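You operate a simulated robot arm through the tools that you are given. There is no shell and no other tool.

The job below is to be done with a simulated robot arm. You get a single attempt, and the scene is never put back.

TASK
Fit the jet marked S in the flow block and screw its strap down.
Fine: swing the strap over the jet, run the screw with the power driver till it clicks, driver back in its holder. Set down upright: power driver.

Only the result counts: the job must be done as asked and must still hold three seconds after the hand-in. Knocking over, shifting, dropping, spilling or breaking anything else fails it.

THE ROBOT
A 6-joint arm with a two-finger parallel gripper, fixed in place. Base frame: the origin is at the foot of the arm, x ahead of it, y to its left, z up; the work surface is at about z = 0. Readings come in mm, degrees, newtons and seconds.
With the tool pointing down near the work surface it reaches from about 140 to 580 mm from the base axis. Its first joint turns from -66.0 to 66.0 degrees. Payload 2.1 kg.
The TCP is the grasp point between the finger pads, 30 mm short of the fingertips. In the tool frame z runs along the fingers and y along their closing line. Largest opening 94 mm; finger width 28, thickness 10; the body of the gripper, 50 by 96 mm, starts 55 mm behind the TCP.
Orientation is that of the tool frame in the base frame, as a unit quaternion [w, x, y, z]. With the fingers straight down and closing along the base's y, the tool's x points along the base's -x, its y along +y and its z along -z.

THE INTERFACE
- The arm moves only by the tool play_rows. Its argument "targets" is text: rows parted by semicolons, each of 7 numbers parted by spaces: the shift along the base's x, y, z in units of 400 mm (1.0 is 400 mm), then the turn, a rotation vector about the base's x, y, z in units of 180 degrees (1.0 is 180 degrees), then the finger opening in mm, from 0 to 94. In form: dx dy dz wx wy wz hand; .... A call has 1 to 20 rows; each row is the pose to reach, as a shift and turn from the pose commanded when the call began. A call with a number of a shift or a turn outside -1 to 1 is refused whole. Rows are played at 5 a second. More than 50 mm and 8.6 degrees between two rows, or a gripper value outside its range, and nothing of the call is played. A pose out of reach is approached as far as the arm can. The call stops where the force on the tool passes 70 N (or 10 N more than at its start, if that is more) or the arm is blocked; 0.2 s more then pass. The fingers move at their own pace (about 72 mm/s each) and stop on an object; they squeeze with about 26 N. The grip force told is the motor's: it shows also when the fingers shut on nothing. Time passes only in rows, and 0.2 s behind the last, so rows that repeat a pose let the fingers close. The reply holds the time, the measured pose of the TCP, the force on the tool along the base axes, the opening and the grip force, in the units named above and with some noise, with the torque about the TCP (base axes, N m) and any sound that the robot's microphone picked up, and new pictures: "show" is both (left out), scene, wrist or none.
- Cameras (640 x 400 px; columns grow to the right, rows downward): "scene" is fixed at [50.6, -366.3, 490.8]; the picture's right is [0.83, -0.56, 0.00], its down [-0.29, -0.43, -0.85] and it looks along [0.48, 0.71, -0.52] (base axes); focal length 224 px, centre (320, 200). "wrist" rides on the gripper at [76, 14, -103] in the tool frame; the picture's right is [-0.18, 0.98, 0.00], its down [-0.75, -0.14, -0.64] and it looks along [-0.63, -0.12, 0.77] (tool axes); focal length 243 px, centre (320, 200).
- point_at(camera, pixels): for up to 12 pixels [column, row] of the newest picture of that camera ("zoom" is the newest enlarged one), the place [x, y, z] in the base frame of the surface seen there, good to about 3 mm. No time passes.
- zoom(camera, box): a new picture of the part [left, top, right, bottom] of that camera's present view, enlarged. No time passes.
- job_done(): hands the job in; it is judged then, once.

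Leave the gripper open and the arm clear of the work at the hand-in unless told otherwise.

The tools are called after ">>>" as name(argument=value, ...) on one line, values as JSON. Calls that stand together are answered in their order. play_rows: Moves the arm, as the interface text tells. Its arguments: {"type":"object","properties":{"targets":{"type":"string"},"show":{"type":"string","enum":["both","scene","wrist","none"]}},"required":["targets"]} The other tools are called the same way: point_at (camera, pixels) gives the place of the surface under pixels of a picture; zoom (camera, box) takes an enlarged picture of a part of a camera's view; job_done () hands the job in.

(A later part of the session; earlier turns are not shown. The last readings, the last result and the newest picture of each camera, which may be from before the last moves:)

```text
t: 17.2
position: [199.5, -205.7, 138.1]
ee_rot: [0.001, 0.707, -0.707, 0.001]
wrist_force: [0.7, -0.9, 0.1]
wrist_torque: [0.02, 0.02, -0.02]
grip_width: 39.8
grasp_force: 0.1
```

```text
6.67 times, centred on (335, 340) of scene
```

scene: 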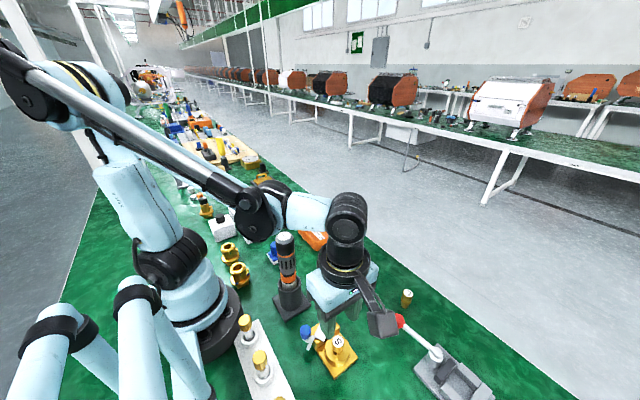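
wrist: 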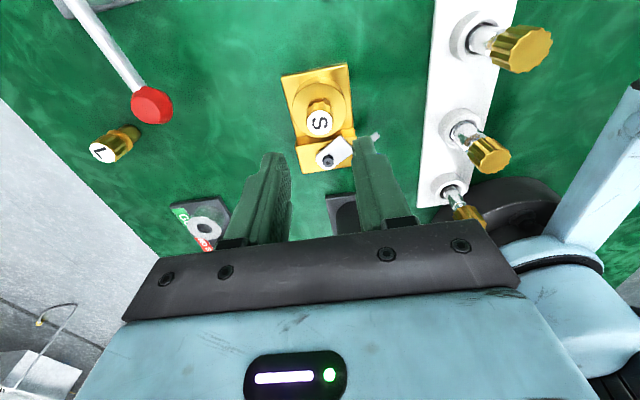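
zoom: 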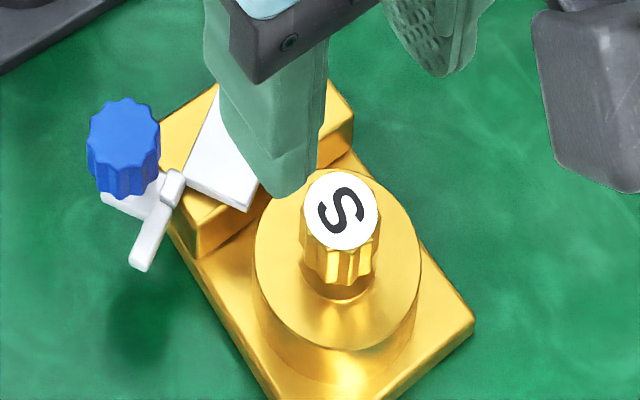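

The jet stands in the bore. I'll measure cap height and the area around the collar to confirm it's fully home.

>>> zoom(camera="scene", box=[325, 330, 355, 355])

>>> point_at(camera="zoom", pixels=[[340, 110], [290, 110], [390, 110], [350, 215], [350, 240], [350, 255], [350, 275], [350, 300], [220, 200], [450, 200], [350, 340], [340, 80]])

>>> point_at(camera="wrist", pixels=[[320, 123], [312, 123], [328, 123], [320, 115], [320, 131], [318, 103], [316, 92], [300, 108], [341, 108], [330, 158], [362, 148], [377, 136]])

```text
16.00 times, centred on (340, 342) of scene
```

zoom: 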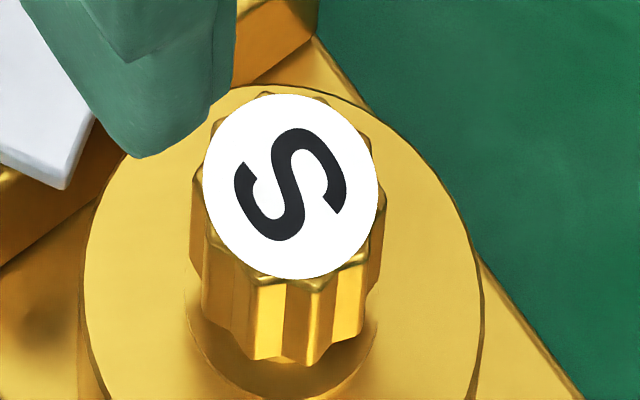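

```text
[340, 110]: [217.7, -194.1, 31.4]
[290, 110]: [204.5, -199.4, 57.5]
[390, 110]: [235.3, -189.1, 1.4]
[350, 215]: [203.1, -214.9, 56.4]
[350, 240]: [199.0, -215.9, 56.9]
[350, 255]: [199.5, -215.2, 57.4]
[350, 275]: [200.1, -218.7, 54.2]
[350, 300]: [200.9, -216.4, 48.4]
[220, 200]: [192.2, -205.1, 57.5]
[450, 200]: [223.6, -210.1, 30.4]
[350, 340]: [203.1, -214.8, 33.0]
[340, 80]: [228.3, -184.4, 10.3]
```

```text
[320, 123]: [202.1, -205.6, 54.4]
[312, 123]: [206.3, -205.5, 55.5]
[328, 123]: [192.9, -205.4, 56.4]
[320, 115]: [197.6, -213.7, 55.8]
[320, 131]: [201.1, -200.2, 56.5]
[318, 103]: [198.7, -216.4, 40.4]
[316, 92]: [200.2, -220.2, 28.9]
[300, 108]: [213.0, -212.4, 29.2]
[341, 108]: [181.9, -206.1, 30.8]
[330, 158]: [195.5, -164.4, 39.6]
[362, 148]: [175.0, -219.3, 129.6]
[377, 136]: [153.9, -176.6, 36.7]
```

Cap top is at z≈56 (it was 46 on the table), so the jet is down about at the bore floor with its collar on the boss. Next is the strap: I'll check the neighbouring white valve rail and the knob position before gripping the knob.

>>> point_at(camera="scene", pixels=[[247, 322], [262, 362], [280, 385], [240, 335], [270, 350], [306, 334], [306, 328], [301, 331], [312, 331], [304, 341], [229, 248], [238, 270]])

>>> zoom(camera="scene", box=[220, 290, 340, 400])

```text
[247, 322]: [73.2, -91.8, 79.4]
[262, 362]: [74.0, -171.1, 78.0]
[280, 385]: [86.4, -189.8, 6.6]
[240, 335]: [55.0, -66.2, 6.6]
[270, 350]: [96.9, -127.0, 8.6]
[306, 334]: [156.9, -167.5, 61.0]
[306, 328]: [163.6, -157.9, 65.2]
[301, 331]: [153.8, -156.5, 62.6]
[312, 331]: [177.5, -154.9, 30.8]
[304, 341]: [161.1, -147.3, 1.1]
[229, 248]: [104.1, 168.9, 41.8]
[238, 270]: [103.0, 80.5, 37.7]
```

```text
3.64 times, centred on (280, 345) of scene
```

zoom: 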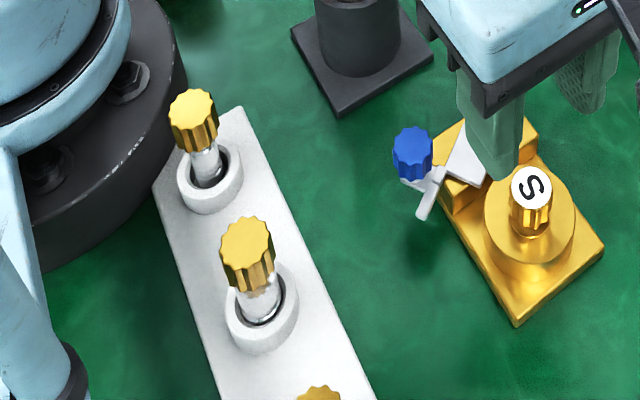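

The rail is at x<105, well clear. I move over the blue knob at the same height to line up.

>>> play_rows(targets="-0.034 0.039 0 0 0 0 40; -0.068 0.078 0 0 0 0 40; -0.1025 0.118 0 0 0 0 40; -0.1025 0.118 0 0 0 0 40; -0.1025 0.118 0 0 0 0 40", show="both")

>>> zoom(camera="wrist", box=[250, 40, 410, 180])

>>> zoom(camera="scene", box=[290, 300, 350, 350])

```text
t: 18.4
position: [158.4, -158.1, 141.1]
ee_rot: [0.0, 0.707, -0.707, 0.0]
wrist_force: [-0.9, 0.6, 0.7]
wrist_torque: [0.03, -0.01, -0.01]
grip_width: 40.2
grasp_force: 0.0
```

scene: 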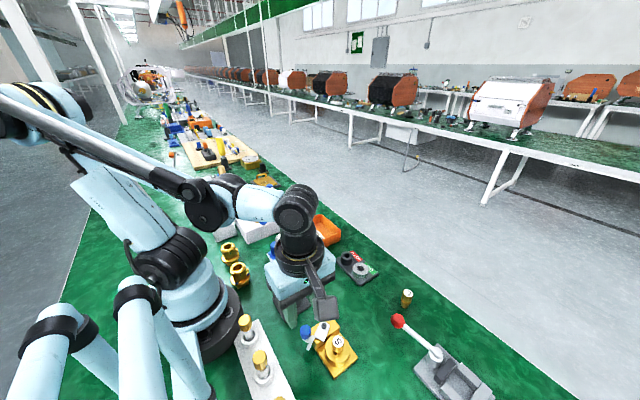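
wrist: 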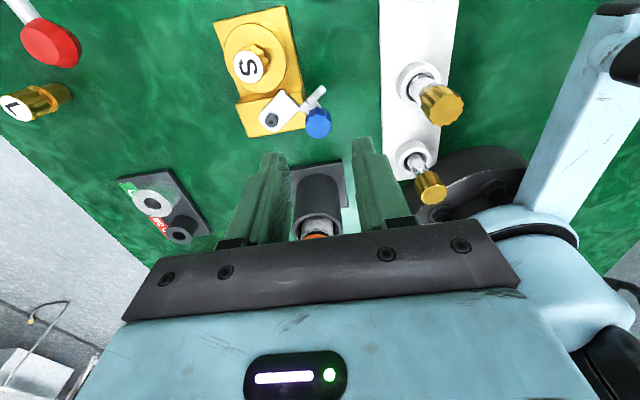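

```text
2.86 times, centred on (330, 110) of wrist
```

zoom: 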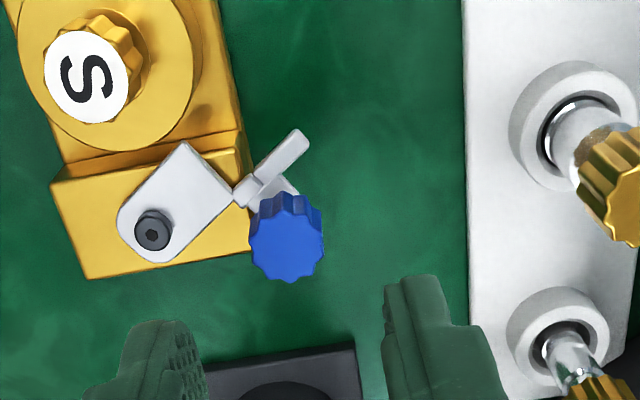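

```text
8.00 times, centred on (320, 325) of scene
```

zoom: 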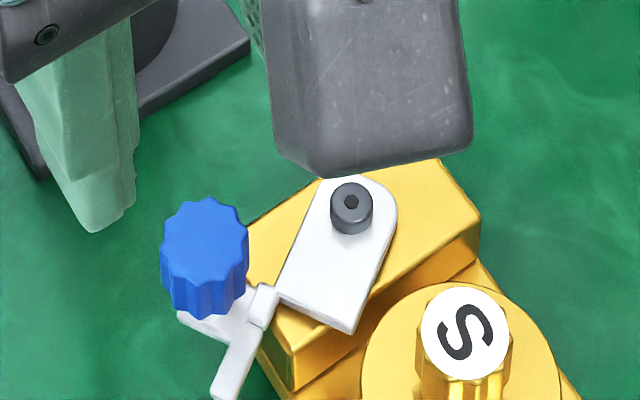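

Reading the knob and screw more precisely from this view.

>>> point_at(camera="wrist", pixels=[[318, 126], [309, 126], [328, 126], [318, 118], [318, 134], [271, 121], [267, 121], [275, 121], [271, 117], [271, 125], [248, 67], [283, 95]])

>>> point_at(camera="zoom", pixels=[[205, 240], [175, 240], [235, 240], [205, 215], [205, 265], [350, 197], [338, 195], [363, 200], [462, 332], [235, 360], [265, 300], [205, 325]])

```text
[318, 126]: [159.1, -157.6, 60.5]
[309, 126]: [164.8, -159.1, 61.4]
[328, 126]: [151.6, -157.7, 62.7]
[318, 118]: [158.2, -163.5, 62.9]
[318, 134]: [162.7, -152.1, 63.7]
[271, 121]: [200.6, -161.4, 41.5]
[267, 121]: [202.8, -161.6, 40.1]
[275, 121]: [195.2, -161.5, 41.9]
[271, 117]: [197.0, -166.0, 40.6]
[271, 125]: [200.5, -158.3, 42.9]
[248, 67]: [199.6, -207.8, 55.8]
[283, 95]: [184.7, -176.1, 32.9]
```

```text
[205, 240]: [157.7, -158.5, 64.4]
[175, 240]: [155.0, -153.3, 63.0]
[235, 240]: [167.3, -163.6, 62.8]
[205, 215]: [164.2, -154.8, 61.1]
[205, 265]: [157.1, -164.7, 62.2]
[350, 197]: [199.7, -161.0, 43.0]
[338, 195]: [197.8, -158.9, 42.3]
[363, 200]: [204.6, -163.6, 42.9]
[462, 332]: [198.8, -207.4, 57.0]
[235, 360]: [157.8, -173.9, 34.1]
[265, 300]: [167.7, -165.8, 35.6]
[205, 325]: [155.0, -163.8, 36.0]
```

Knob ≈ (159.5,-158.5), top z 62.5; screw pivot ≈ (200,-161.3); jet ≈ (199.3,-207). I shift (+1,-0.7), lower to fingertips ≈ z 52 around the knob, and look.

>>> play_rows(targets="0.0025 -0.0018 -0.04 0 0 0 40; 0.0025 -0.0018 -0.08 0 0 0 40; 0.0025 -0.0018 -0.115 0 0 0 40; 0.0025 -0.0018 -0.144 0 0 0 40; 0.0025 -0.0018 -0.144 0 0 0 40", show="wrist")

>>> zoom(camera="wrist", box=[250, 70, 410, 200])

>>> zoom(camera="scene", box=[280, 290, 360, 360])

```text
t: 19.6
position: [159.6, -158.2, 81.0]
ee_rot: [0.0, 0.707, -0.707, 0.0]
wrist_force: [1.0, -0.1, -0.1]
wrist_torque: [-0.02, -0.01, -0.01]
grip_width: 39.9
grasp_force: 0.1
```

wrist: 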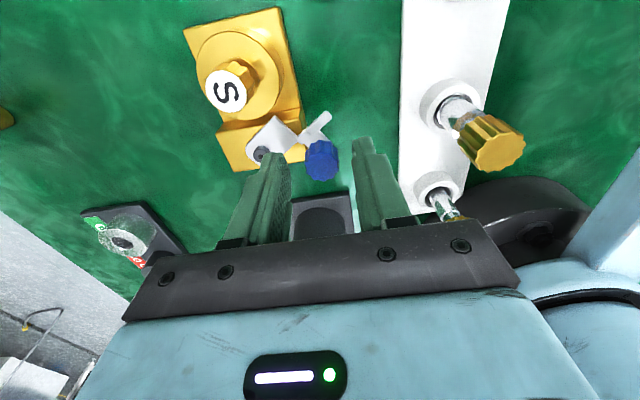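

```text
3.08 times, centred on (330, 135) of wrist
```

zoom: 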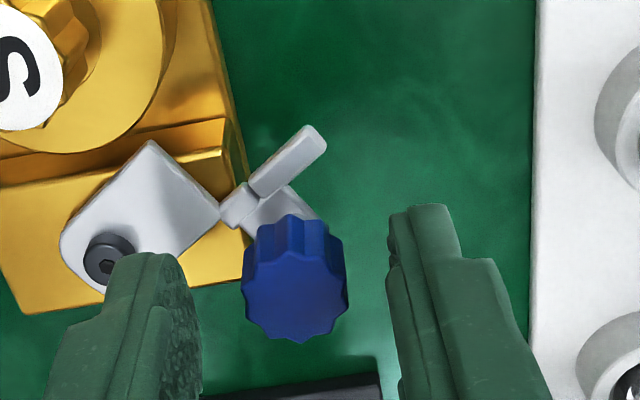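

```text
5.71 times, centred on (320, 325) of scene
```

zoom: 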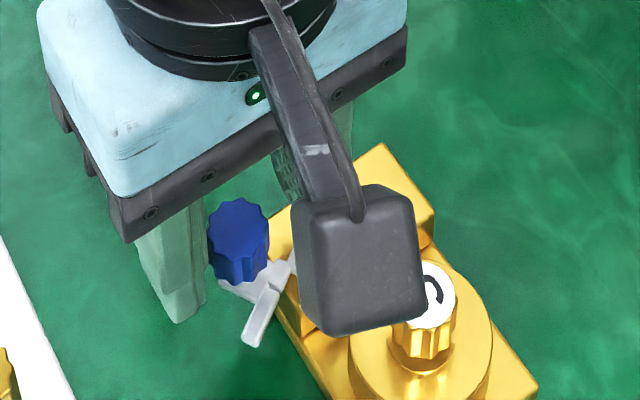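

The knob lies between the pads. Closing on it.

>>> play_rows(targets="0 0 0 0 0 0 30; 0 0 0 0 0 0 20; 0 0 0 0 0 0 12; 0 0 0 0 0 0 12", show="wrist")

>>> zoom(camera="wrist", box=[250, 70, 410, 200])

```text
t: 20.6
position: [159.5, -157.9, 82.0]
ee_rot: [-0.001, -0.707, 0.707, 0.002]
wrist_force: [-19.0, 0.5, 5.8]
wrist_torque: [0.0, 0.39, -0.01]
grip_width: 21.1
grasp_force: 44.1
```

wrist: 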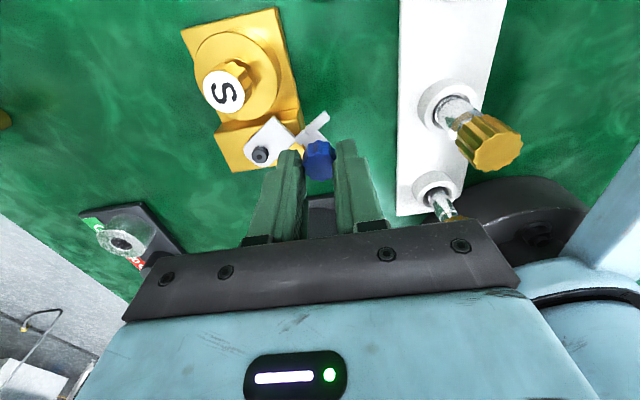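

```text
3.08 times, centred on (330, 135) of wrist
```

zoom: 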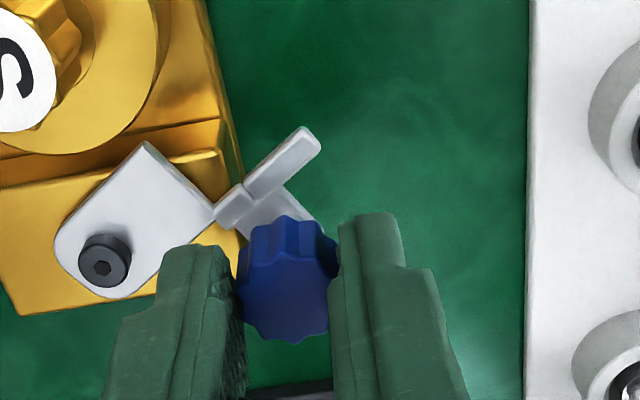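

Gripped, but −19 N in x means the TCP sits about 1 mm too far in +x. I shift −1.2 mm to relax before swinging.

>>> play_rows(targets="-0.0015 0 0 0 0 0 12; -0.003 0 0 0 0 0 12; -0.003 0 0 0 0 0 12", show="none")

```text
t: 21.4
position: [158.7, -158.4, 81.9]
ee_rot: [0.003, -0.707, 0.708, 0.0]
wrist_force: [-1.9, 0.4, -36.9]
wrist_torque: [-0.2, 0.06, 0.0]
grip_width: 21.2
grasp_force: 45.3
```

The x force relaxed, but z now reads −37 N. I'll hold still for one row and re-read before deciding.

>>> play_rows(targets="0 0 0 0 0 0 12", show="both")

>>> zoom(camera="wrist", box=[250, 70, 410, 200])

>>> zoom(camera="scene", box=[280, 290, 360, 360])

```text
t: 21.8
position: [158.9, -158.2, 81.7]
ee_rot: [-0.001, 0.707, -0.707, 0.0]
wrist_force: [1.8, 0.1, -37.0]
wrist_torque: [0.0, -0.04, 0.04]
grip_width: 21.5
grasp_force: 45.1
```

scene: 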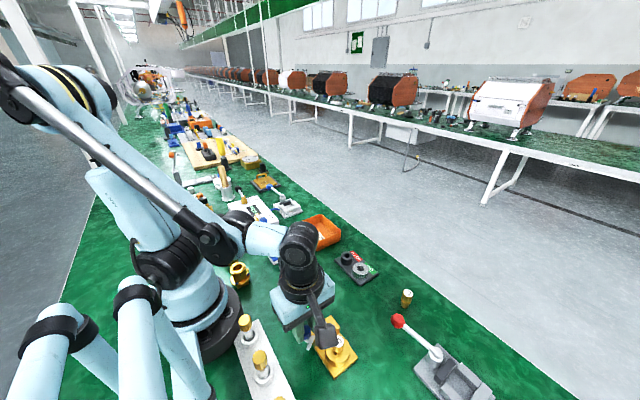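
wrist: 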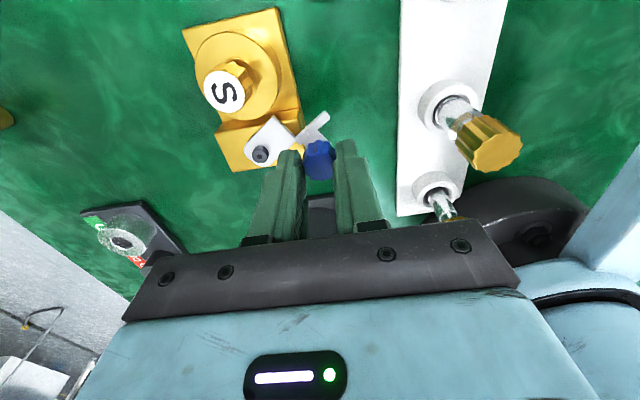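

```text
3.08 times, centred on (330, 135) of wrist
```

zoom: 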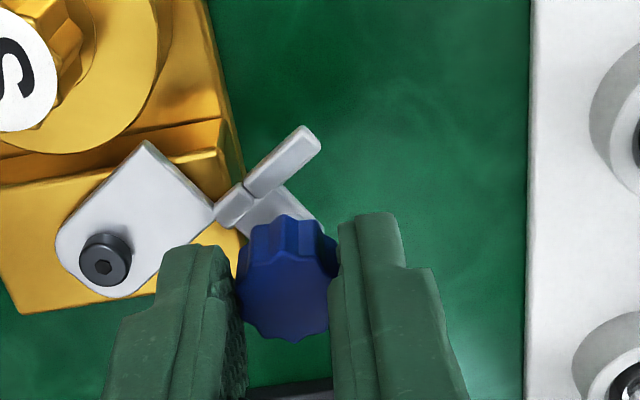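

```text
5.71 times, centred on (320, 325) of scene
```

zoom: 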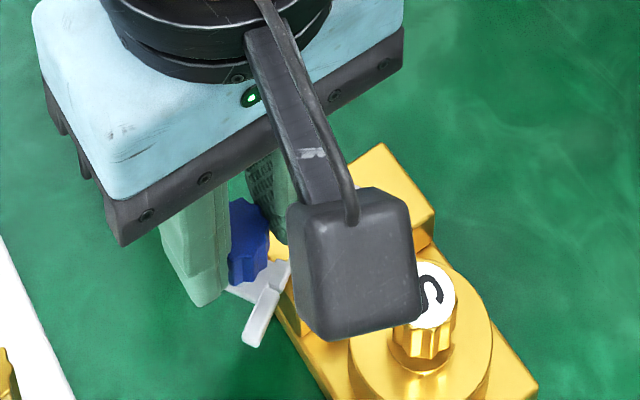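

The −37 N is persistent: the hand is pulling up on the knob. I lower by 1 mm in two steps to relieve it.

>>> play_rows(targets="0 0 -0.00125 0 0 0 12; 0 0 -0.0025 0 0 0 12; 0 0 -0.0025 0 0 0 12", show="none")

```text
t: 22.6
position: [159.6, -159.1, 81.2]
ee_rot: [0.0, -0.707, 0.707, 0.001]
wrist_force: [-0.7, 0.5, 36.9]
wrist_torque: [0.28, 0.02, 0.0]
grip_width: 21.1
grasp_force: 44.6
```

It flipped to +37 N within 1 mm – just pad friction with a stiff arm. I set back +0.4 mm and swing the knob about the screw, first 30° counter-clockwise with the hand turning along.

>>> play_rows(targets="0 0 0.001 0 0 0 12; -0.0001 -0.00675 0.001 0 0 0.02083 12; -0.0001 -0.01345 0.001 0 0 0.04167 12; 0.0016 -0.0268 0.001 0 0 0.08333 12; 0.005 -0.0398 0.001 0 0 0.125 12; 0.0101 -0.0522 0.001 0 0 0.16667 12; 0.0101 -0.0522 0.001 0 0 0.16667 12", show="both")

>>> zoom(camera="wrist", box=[230, 70, 390, 200])

>>> zoom(camera="scene", box=[290, 300, 370, 370])

```text
t: 24.2
position: [163.7, -180.6, 81.3]
ee_rot: [-0.001, 0.867, -0.498, 0.0]
wrist_force: [18.2, 8.1, 0.8]
wrist_torque: [-0.33, -0.54, -0.01]
grip_width: 21.1
grasp_force: 44.8
```

scene: 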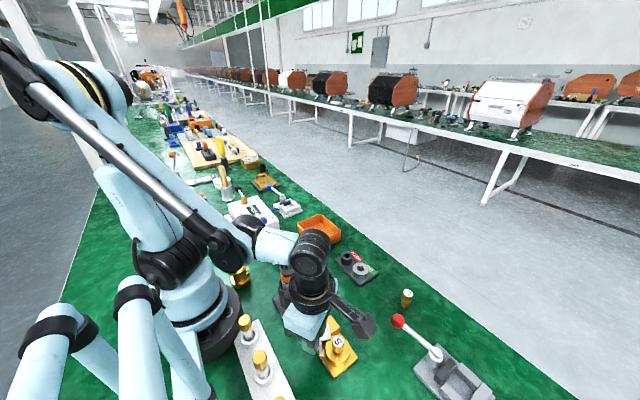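
wrist: 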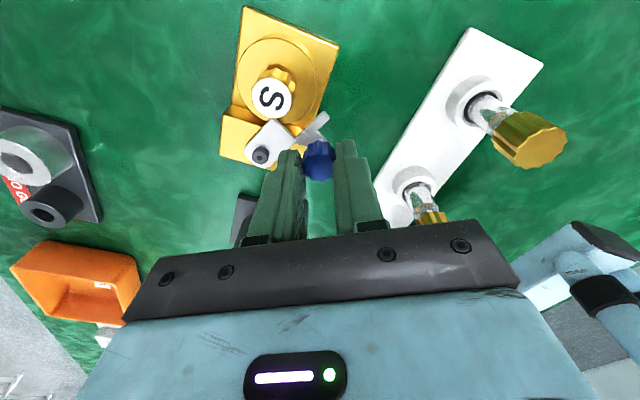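

```text
3.08 times, centred on (310, 135) of wrist
```

zoom: 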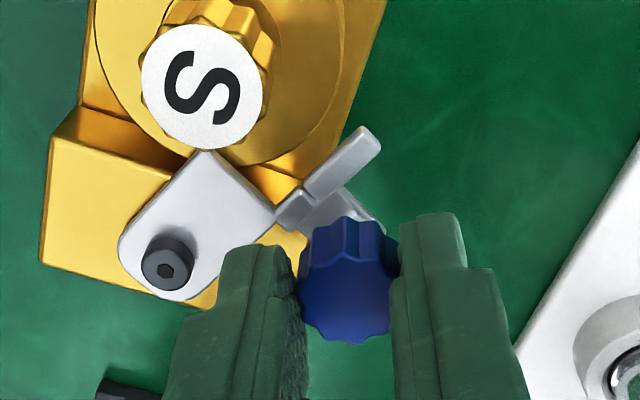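

```text
5.71 times, centred on (330, 335) of scene
```

zoom: 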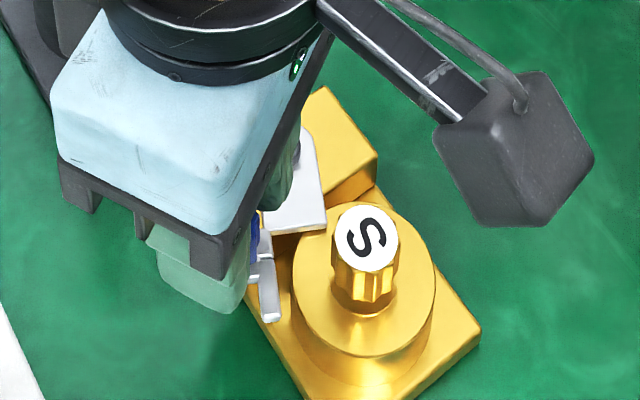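

The strap moved 30° cleanly; about 20 N radial pull shows the hand is ~1 mm too far out. I correct that and swing another 20°, then look at the prong against the jet.

>>> play_rows(targets="0.00225 0.0011 0 0 0 0 12; 0.0057 -0.0045 0 0 0 0.02083 12; 0.0092 -0.01015 0 0 0 0.04167 12; 0.0133 -0.0153 0 0 0 0.0625 12; 0.0175 -0.02045 0 0 0 0.08333 12; 0.0223 -0.025 0 0 0 0.10417 12; 0.0223 -0.025 0 0 0 0.10417 12", show="both")

>>> zoom(camera="wrist", box=[230, 70, 390, 200])

>>> zoom(camera="scene", box=[300, 310, 370, 370])

```text
t: 25.1
position: [165.6, -180.6, 81.3]
ee_rot: [0.019, 0.894, -0.447, -0.012]
wrist_force: [-5.7, -3.0, -1.4]
wrist_torque: [0.11, -0.35, -0.04]
grip_width: 21.6
grasp_force: 45.2
out of reach, approached as far as the arm can: row 3, 4
stopped in row 4: the force on the tool passed its limit at 86 N (the readings are from after the stop); the commanded pose is now the measured one
```

scene: 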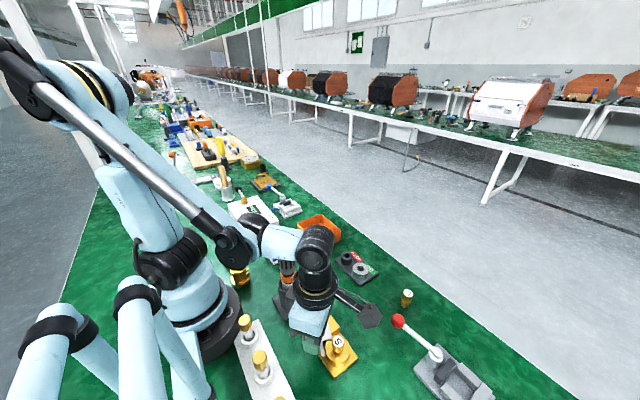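
wrist: 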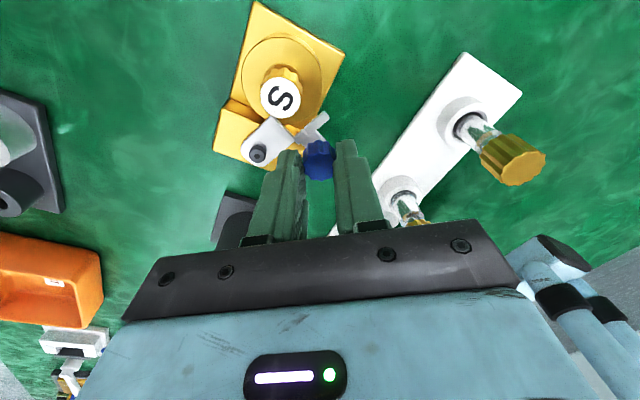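

```text
3.08 times, centred on (310, 135) of wrist
```

zoom: 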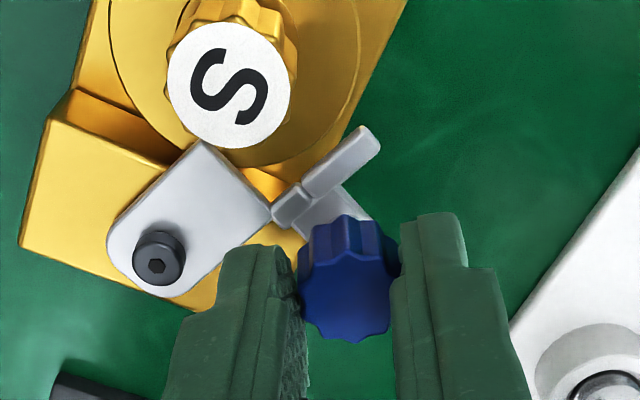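

```text
6.67 times, centred on (335, 340) of scene
```

zoom: 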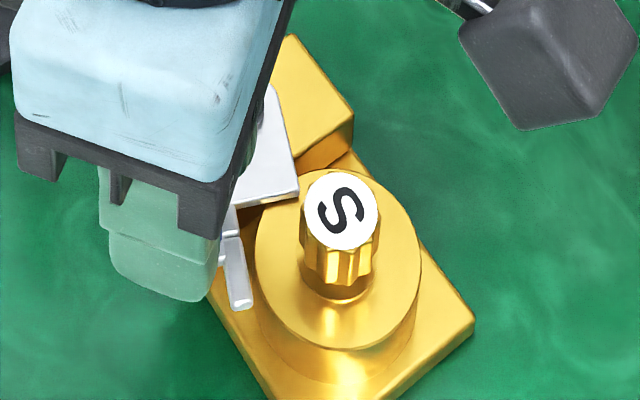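

The wrist joint reached its limit at about +125° of turn and the call stopped; the strap is now about 34° swung and nothing else moved. I'll open, rise, turn the wrist back, and finish the swing by pushing the knob from behind. First: open and go up.

>>> play_rows(targets="0 0 0 0 0 0 26; 0 0 0 0 0 0 34; 0 0 0 0 0 0 40; 0 0 0.03 0 0 0 40; 0 0 0.08 0 0 0 40; 0 0 0.13 0 0 0 40; 0 0 0.13 0 0 0 40", show="none")

```text
t: 26.7
position: [166.8, -181.1, 133.3]
ee_rot: [0.019, 0.895, -0.446, -0.011]
wrist_force: [-0.5, 0.3, 0.4]
wrist_torque: [0.02, -0.04, -0.02]
grip_width: 39.9
grasp_force: 0.1
```

Now I turn the wrist back to about +43° (straightening the slight tilt too) at this height, above the knob.

>>> play_rows(targets="0 0 0.0045 -0.0002 -0.0014 -0.0424 40; 0 0 0.009 -0.0004 -0.0027 -0.0848 40; 0 0 0.0135 -0.0006 -0.0041 -0.1272 40; 0 0 0.018 -0.0008 -0.0055 -0.1696 40; 0 0 0.0225 -0.001 -0.0069 -0.212 40; 0 0 0.027 -0.0013 -0.0082 -0.2545 40; 0 0 0.0315 -0.0015 -0.0096 -0.2969 40; 0 0 0.036 -0.0017 -0.011 -0.3393 40; 0 0 0.04 -0.0019 -0.0124 -0.3817 40; 0 0 0.04 -0.0021 -0.0137 -0.4241 40; 0 0 0.04 -0.0023 -0.0151 -0.4665 40; 0 0 0.04 -0.0023 -0.0151 -0.4665 40", show="both")

>>> zoom(camera="wrist", box=[250, 30, 420, 180])

>>> zoom(camera="scene", box=[290, 305, 370, 370])

```text
t: 29.3
position: [165.4, -181.4, 149.3]
ee_rot: [0.0, -0.367, 0.93, 0.0]
wrist_force: [-0.5, 0.8, -0.4]
wrist_torque: [-0.02, 0.0, 0.03]
grip_width: 39.7
grasp_force: 0.0
```

scene: 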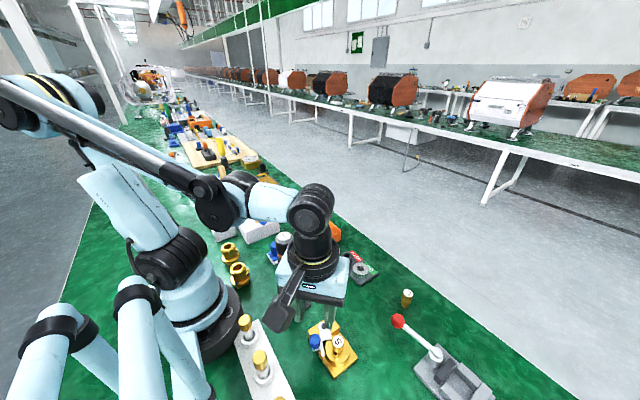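
wrist: 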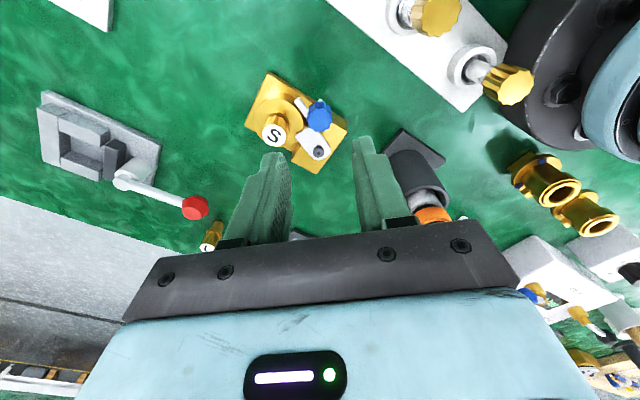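

```text
2.67 times, centred on (335, 105) of wrist
```

zoom: 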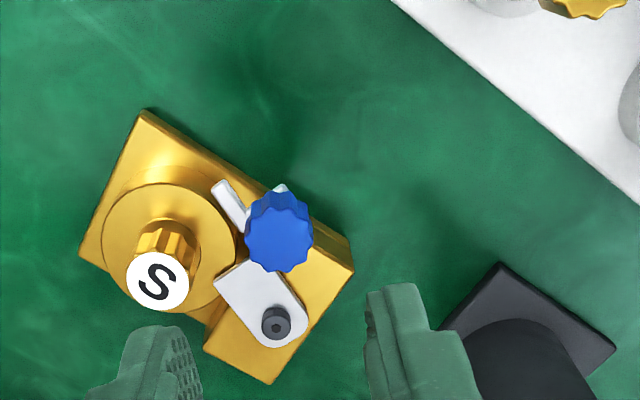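

```text
6.15 times, centred on (330, 338) of scene
```

zoom: 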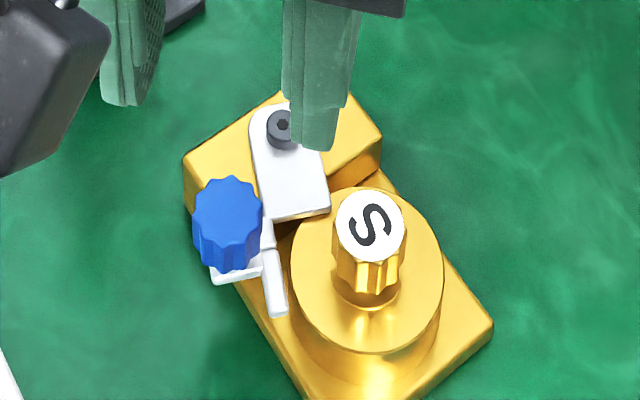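

Now measuring the present strap pose: knob (229,208), screw (282,122), prong from (267,240) to (278,312) in the scene zoom.

>>> point_at(camera="zoom", pixels=[[229, 208], [205, 205], [255, 210], [229, 190], [229, 230], [282, 122], [268, 240], [278, 312], [278, 215], [325, 205], [370, 225], [240, 270]])

>>> point_at(camera="wrist", pixels=[[319, 116], [310, 114], [328, 116], [319, 108], [319, 124], [318, 151], [298, 101], [302, 107], [274, 134], [300, 135], [317, 129]])

```text
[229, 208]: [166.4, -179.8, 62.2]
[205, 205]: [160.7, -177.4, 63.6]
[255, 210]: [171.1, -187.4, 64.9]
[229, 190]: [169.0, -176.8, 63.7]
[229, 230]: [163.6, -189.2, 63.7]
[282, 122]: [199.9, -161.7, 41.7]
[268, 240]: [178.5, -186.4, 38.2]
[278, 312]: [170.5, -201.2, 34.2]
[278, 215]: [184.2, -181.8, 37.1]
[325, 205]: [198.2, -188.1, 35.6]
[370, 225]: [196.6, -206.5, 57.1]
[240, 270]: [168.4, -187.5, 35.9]
```

```text
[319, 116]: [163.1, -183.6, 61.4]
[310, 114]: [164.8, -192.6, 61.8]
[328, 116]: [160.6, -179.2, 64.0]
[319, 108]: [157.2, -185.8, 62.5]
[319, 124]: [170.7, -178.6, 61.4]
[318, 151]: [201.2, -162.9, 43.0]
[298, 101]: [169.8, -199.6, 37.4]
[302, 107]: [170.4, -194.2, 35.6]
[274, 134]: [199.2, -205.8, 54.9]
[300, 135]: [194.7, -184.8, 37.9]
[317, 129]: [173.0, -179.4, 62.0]
```

Strap is at about 244°, needs about 26° more; knob at (165,-182). I'll close the fingers, move behind the knob to (143,-158.5), and descend to fingertips z≈47.

>>> play_rows(targets="-0.028 0.0285 0 0 0 0 30; -0.0563 0.0573 0 0 0 0 15; -0.0563 0.0573 -0.06 0 0 0 0; -0.0563 0.0573 -0.12 0 0 0 0; -0.0563 0.0573 -0.18 0 0 0 0; -0.0563 0.0573 -0.18 0 0 0 0", show="both")

>>> zoom(camera="scene", box=[280, 300, 370, 370])

>>> zoom(camera="wrist", box=[220, 90, 380, 210])

```text
t: 30.7
position: [143.8, -157.9, 74.9]
ee_rot: [0.0, -0.367, 0.93, 0.0]
wrist_force: [0.3, 0.8, -0.3]
wrist_torque: [-0.01, -0.01, -0.03]
grip_width: 0.0
grasp_force: 25.2
```

scene: 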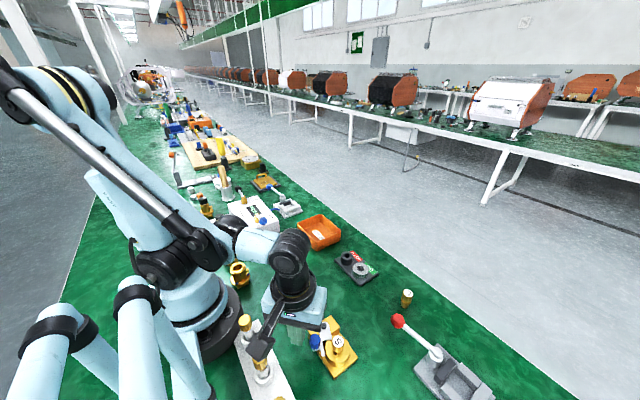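
wrist: 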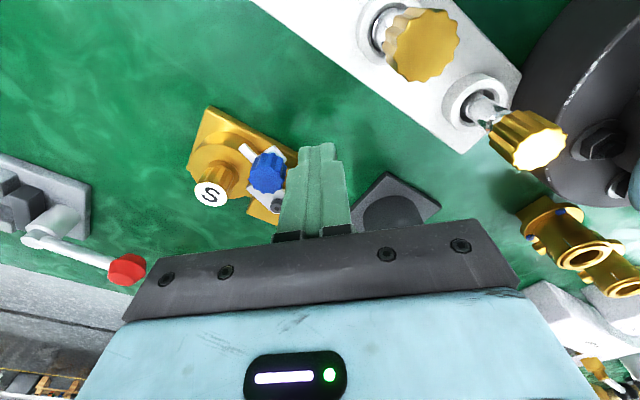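

```text
5.71 times, centred on (325, 335) of scene
```

zoom: 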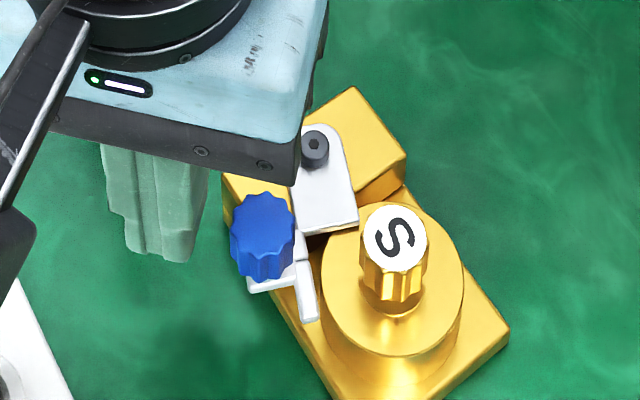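

```text
3.33 times, centred on (300, 150) of wrist
```

zoom: 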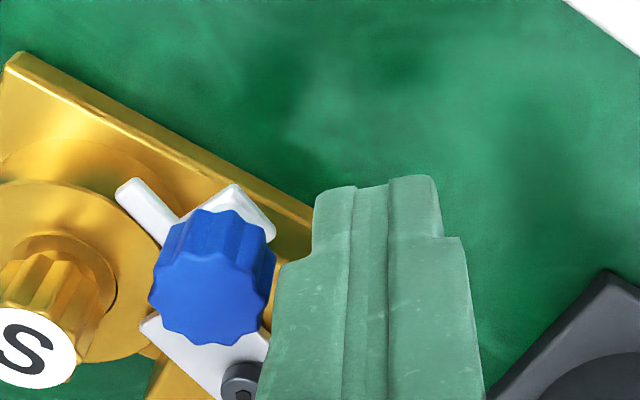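

The closed fingers stand behind the knob. I push along (0.68,-0.73), first 22 mm (about 12 mm approach, 10 mm pushing).

>>> play_rows(targets="0.0068 -0.0073 0 0 0 0 0; 0.0136 -0.0146 0 0 0 0 0; 0.0205 -0.0219 0 0 0 0 0; 0.0247 -0.0265 0 0 0 0 0; 0.029 -0.0311 0 0 0 0 0; 0.0332 -0.0356 0 0 0 0 0; 0.0375 -0.0402 0 0 0 0 0", show="both")

>>> zoom(camera="scene", box=[290, 310, 370, 370])

>>> zoom(camera="wrist", box=[220, 90, 380, 210])

```text
t: 32.3
position: [159.2, -173.1, 77.3]
ee_rot: [0.001, -0.367, 0.93, 0.0]
wrist_force: [-0.4, 0.7, -0.5]
wrist_torque: [0.02, 0.05, -0.03]
grip_width: 0.2
grasp_force: 25.8
```

scene: 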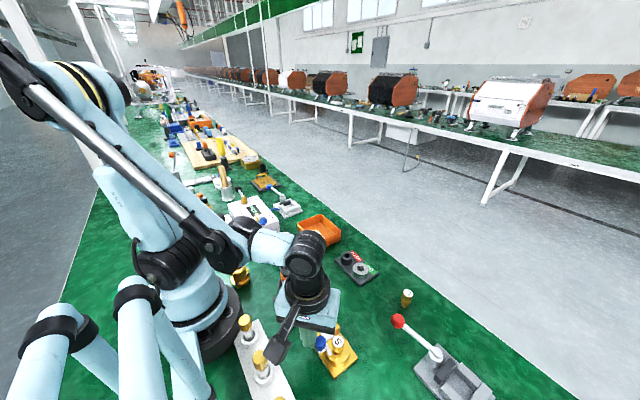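
wrist: 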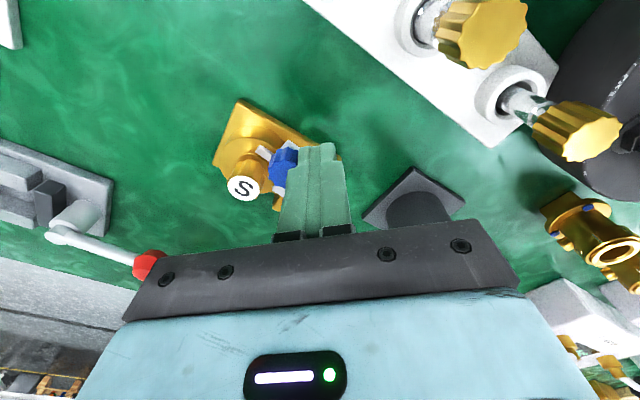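

```text
6.67 times, centred on (330, 340) of scene
```

zoom: 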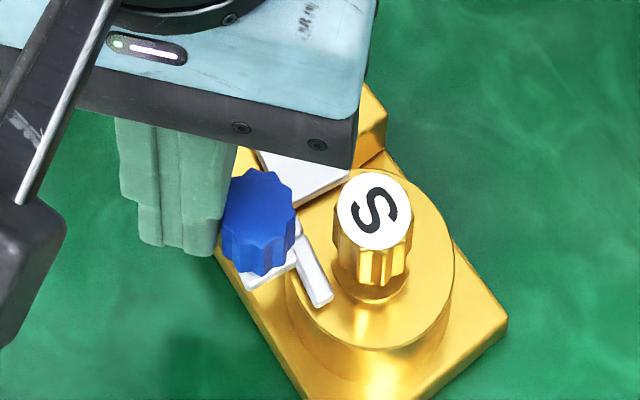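

```text
3.33 times, centred on (300, 150) of wrist
```

zoom: 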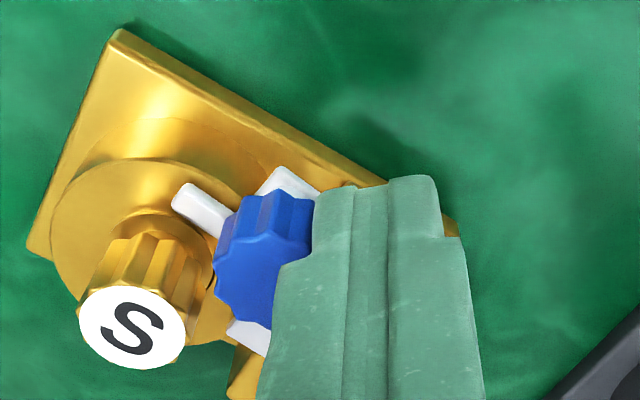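

The strap follows freely and the prong is closing on the jet. Pushing 4 mm more, then checking.

>>> play_rows(targets="0.0026 -0.0027 0 0 0 0 0; 0.0051 -0.0055 0 0 0 0 0; 0.0068 -0.0073 0 0 0 0 0; 0.0068 -0.0073 0 0 0 0 0", show="wrist")

>>> zoom(camera="scene", box=[310, 320, 365, 365])

>>> zoom(camera="wrist", box=[220, 90, 340, 210])

```text
t: 33.3
position: [162.0, -176.6, 75.9]
ee_rot: [0.0, -0.366, 0.931, -0.001]
wrist_force: [0.1, 0.5, 0.2]
wrist_torque: [-0.03, 0.0, 0.02]
grip_width: 0.0
grasp_force: 25.4
```

wrist: 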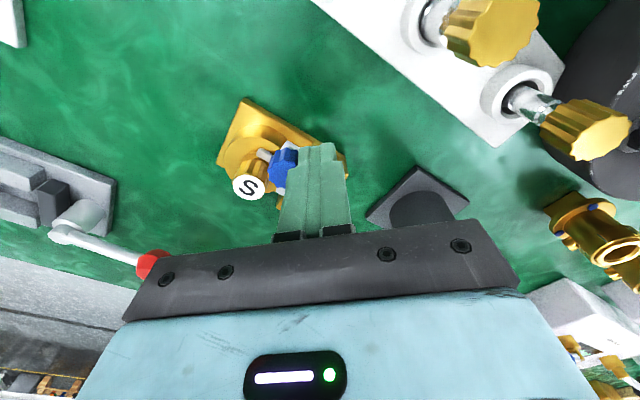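

```text
8.89 times, centred on (338, 342) of scene
```

zoom: 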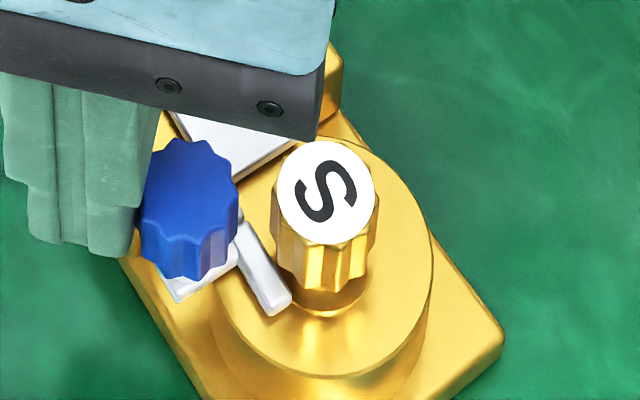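

```text
3.33 times, centred on (280, 150) of wrist
```

zoom: 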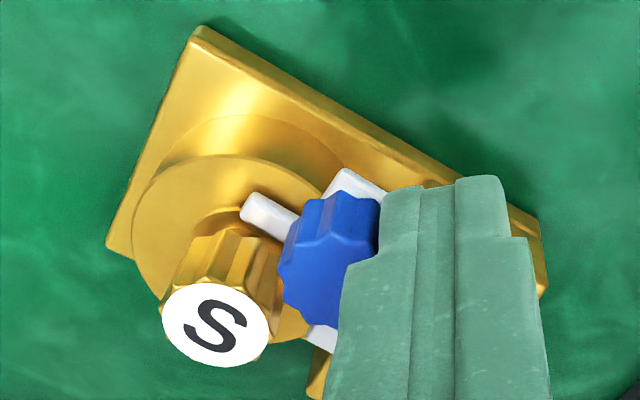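

No force yet; the prong is a few mm from the jet collar. Continuing in 1 mm steps for 3 mm.

>>> play_rows(targets="0.0017 -0.0018 0 0 0 0 0; 0.0034 -0.0037 0 0 0 0 0; 0.0051 -0.0055 0 0 0 0 0; 0.0051 -0.0055 0 0 0 0 0", show="wrist")

>>> zoom(camera="scene", box=[320, 325, 360, 360])

>>> zoom(camera="wrist", box=[230, 120, 310, 200])

```text
t: 34.3
position: [163.7, -178.9, 77.9]
ee_rot: [0.0, -0.366, 0.931, 0.001]
wrist_force: [-2.7, 4.3, 2.2]
wrist_torque: [0.13, 0.08, 0.06]
grip_width: 0.0
grasp_force: 25.6
```

wrist: 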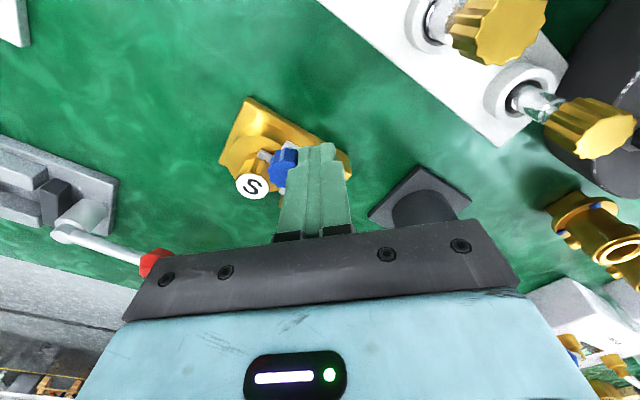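

```text
11.43 times, centred on (340, 342) of scene
```

zoom: 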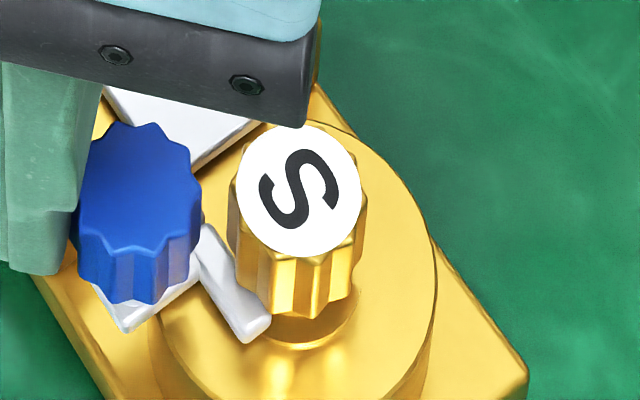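

```text
5.00 times, centred on (270, 160) of wrist
```

zoom: 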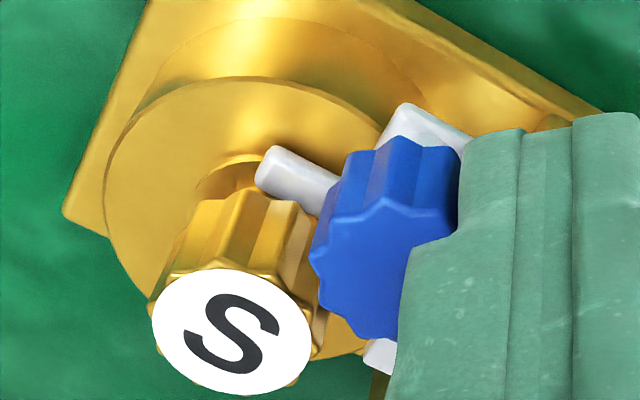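

A first 5 N of resistance. I'll read the prong and knob position now to get the strap angle.

>>> point_at(camera="scene", pixels=[[334, 352], [333, 350], [331, 348], [330, 346], [329, 344], [324, 335], [320, 335], [328, 338], [345, 336], [322, 352], [340, 352], [341, 355]])

>>> point_at(camera="zoom", pixels=[[275, 165], [300, 180], [325, 195], [285, 185], [380, 210], [340, 215], [370, 290], [240, 170], [225, 175], [240, 330], [400, 120], [430, 130]])

```text
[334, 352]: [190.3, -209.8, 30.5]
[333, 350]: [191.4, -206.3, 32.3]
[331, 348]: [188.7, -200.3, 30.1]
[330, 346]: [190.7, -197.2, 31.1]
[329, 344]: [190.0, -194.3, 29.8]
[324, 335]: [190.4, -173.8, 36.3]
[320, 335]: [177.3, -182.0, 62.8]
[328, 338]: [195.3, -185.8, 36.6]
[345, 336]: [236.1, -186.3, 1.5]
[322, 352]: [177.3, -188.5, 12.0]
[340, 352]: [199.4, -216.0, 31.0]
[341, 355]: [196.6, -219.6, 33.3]
```

```text
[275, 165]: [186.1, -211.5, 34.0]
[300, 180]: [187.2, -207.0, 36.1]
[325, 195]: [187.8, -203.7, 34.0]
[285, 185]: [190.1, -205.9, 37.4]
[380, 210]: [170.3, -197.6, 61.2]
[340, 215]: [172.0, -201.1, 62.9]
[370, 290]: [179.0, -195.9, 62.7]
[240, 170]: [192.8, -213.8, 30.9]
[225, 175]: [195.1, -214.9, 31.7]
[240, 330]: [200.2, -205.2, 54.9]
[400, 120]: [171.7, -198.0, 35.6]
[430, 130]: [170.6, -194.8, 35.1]
```

The prong is at x≈187–189 beside the jet, strap ≈ 264°. I'll zoom tightly to see whether the prong is under the head or touching it.

>>> zoom(camera="scene", box=[325, 338, 350, 358])

>>> zoom(camera="wrist", box=[240, 140, 280, 175])

```text
16.00 times, centred on (338, 348) of scene
```

zoom: 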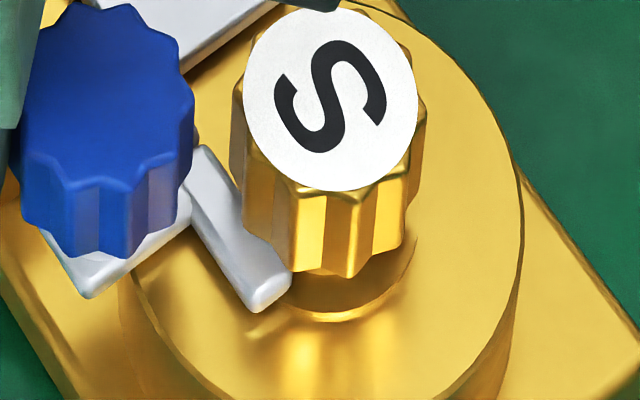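

```text
11.43 times, centred on (260, 158) of wrist
```

zoom: 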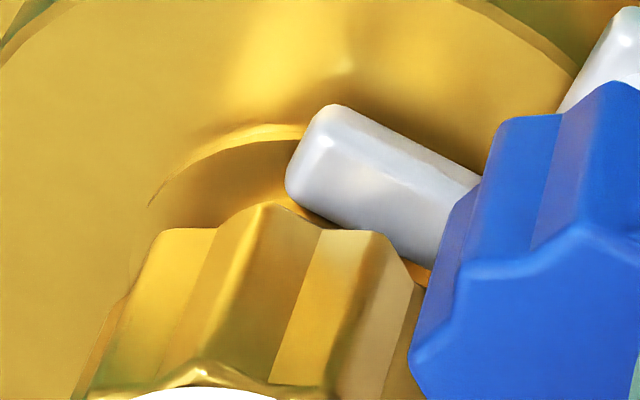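

I'll sample heights around the collar, flutes' lower edge, prong top and boss face in the scene zoom to see whether the prong clears the collar.

>>> zoom(camera="scene", box=[325, 338, 350, 358])

>>> point_at(camera="zoom", pixels=[[330, 262], [350, 265], [340, 280], [350, 285], [330, 290], [340, 295], [320, 300], [360, 298], [330, 305], [345, 308], [330, 316], [345, 316]])

>>> point_at(camera="zoom", pixels=[[330, 330], [345, 330], [300, 345], [400, 320], [430, 290], [240, 260], [250, 275], [230, 240], [220, 220], [260, 300], [245, 285], [205, 180]])

```text
16.00 times, centred on (338, 348) of scene
```

zoom: 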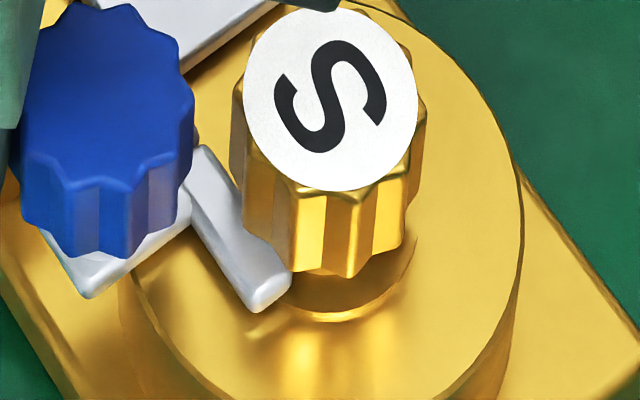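

```text
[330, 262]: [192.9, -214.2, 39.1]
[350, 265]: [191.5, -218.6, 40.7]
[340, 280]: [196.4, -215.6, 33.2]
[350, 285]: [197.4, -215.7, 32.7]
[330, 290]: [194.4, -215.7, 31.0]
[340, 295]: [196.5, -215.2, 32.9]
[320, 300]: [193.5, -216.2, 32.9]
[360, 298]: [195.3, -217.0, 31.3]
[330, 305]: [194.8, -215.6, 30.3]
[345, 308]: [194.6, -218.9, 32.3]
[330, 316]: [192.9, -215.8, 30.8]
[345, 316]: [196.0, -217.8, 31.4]
```

```text
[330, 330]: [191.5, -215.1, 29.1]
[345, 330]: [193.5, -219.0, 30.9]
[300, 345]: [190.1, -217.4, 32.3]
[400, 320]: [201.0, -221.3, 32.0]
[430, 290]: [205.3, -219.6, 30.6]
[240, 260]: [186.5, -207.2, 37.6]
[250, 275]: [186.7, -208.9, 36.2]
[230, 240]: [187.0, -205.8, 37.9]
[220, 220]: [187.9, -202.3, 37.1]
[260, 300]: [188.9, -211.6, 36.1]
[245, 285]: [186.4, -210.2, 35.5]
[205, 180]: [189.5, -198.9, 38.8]
```

The dark ring is the collar top at z≈32 (flush with the boss), and the head's flutes begin at about z 38, so there's a neck for the prong (z≈33–37) to slide into. Push on 1.5 mm and watch the force.

>>> play_rows(targets="0.0013 -0.0014 0 0 0 0 0; 0.0026 -0.0027 0 0 0 0 0; 0.0026 -0.0027 0 0 0 0 0", show="none")

>>> zoom(camera="scene", box=[325, 338, 350, 358])

```text
t: 35.1
position: [163.4, -179.4, 76.2]
ee_rot: [0.0, -0.367, 0.93, 0.002]
wrist_force: [-11.2, 15.7, 0.0]
wrist_torque: [0.34, 0.2, -0.02]
grip_width: 0.0
grasp_force: 25.7
```

```text
16.00 times, centred on (338, 348) of scene
```

zoom: 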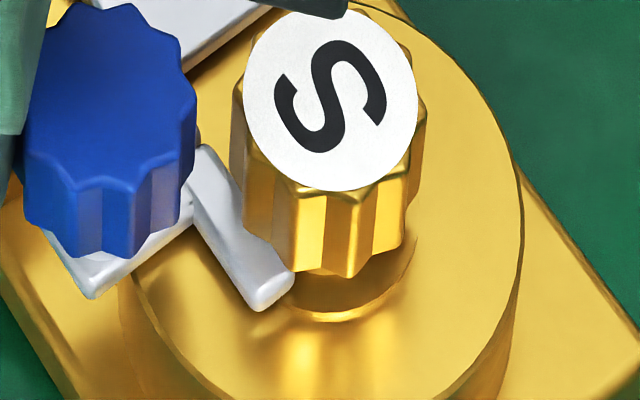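

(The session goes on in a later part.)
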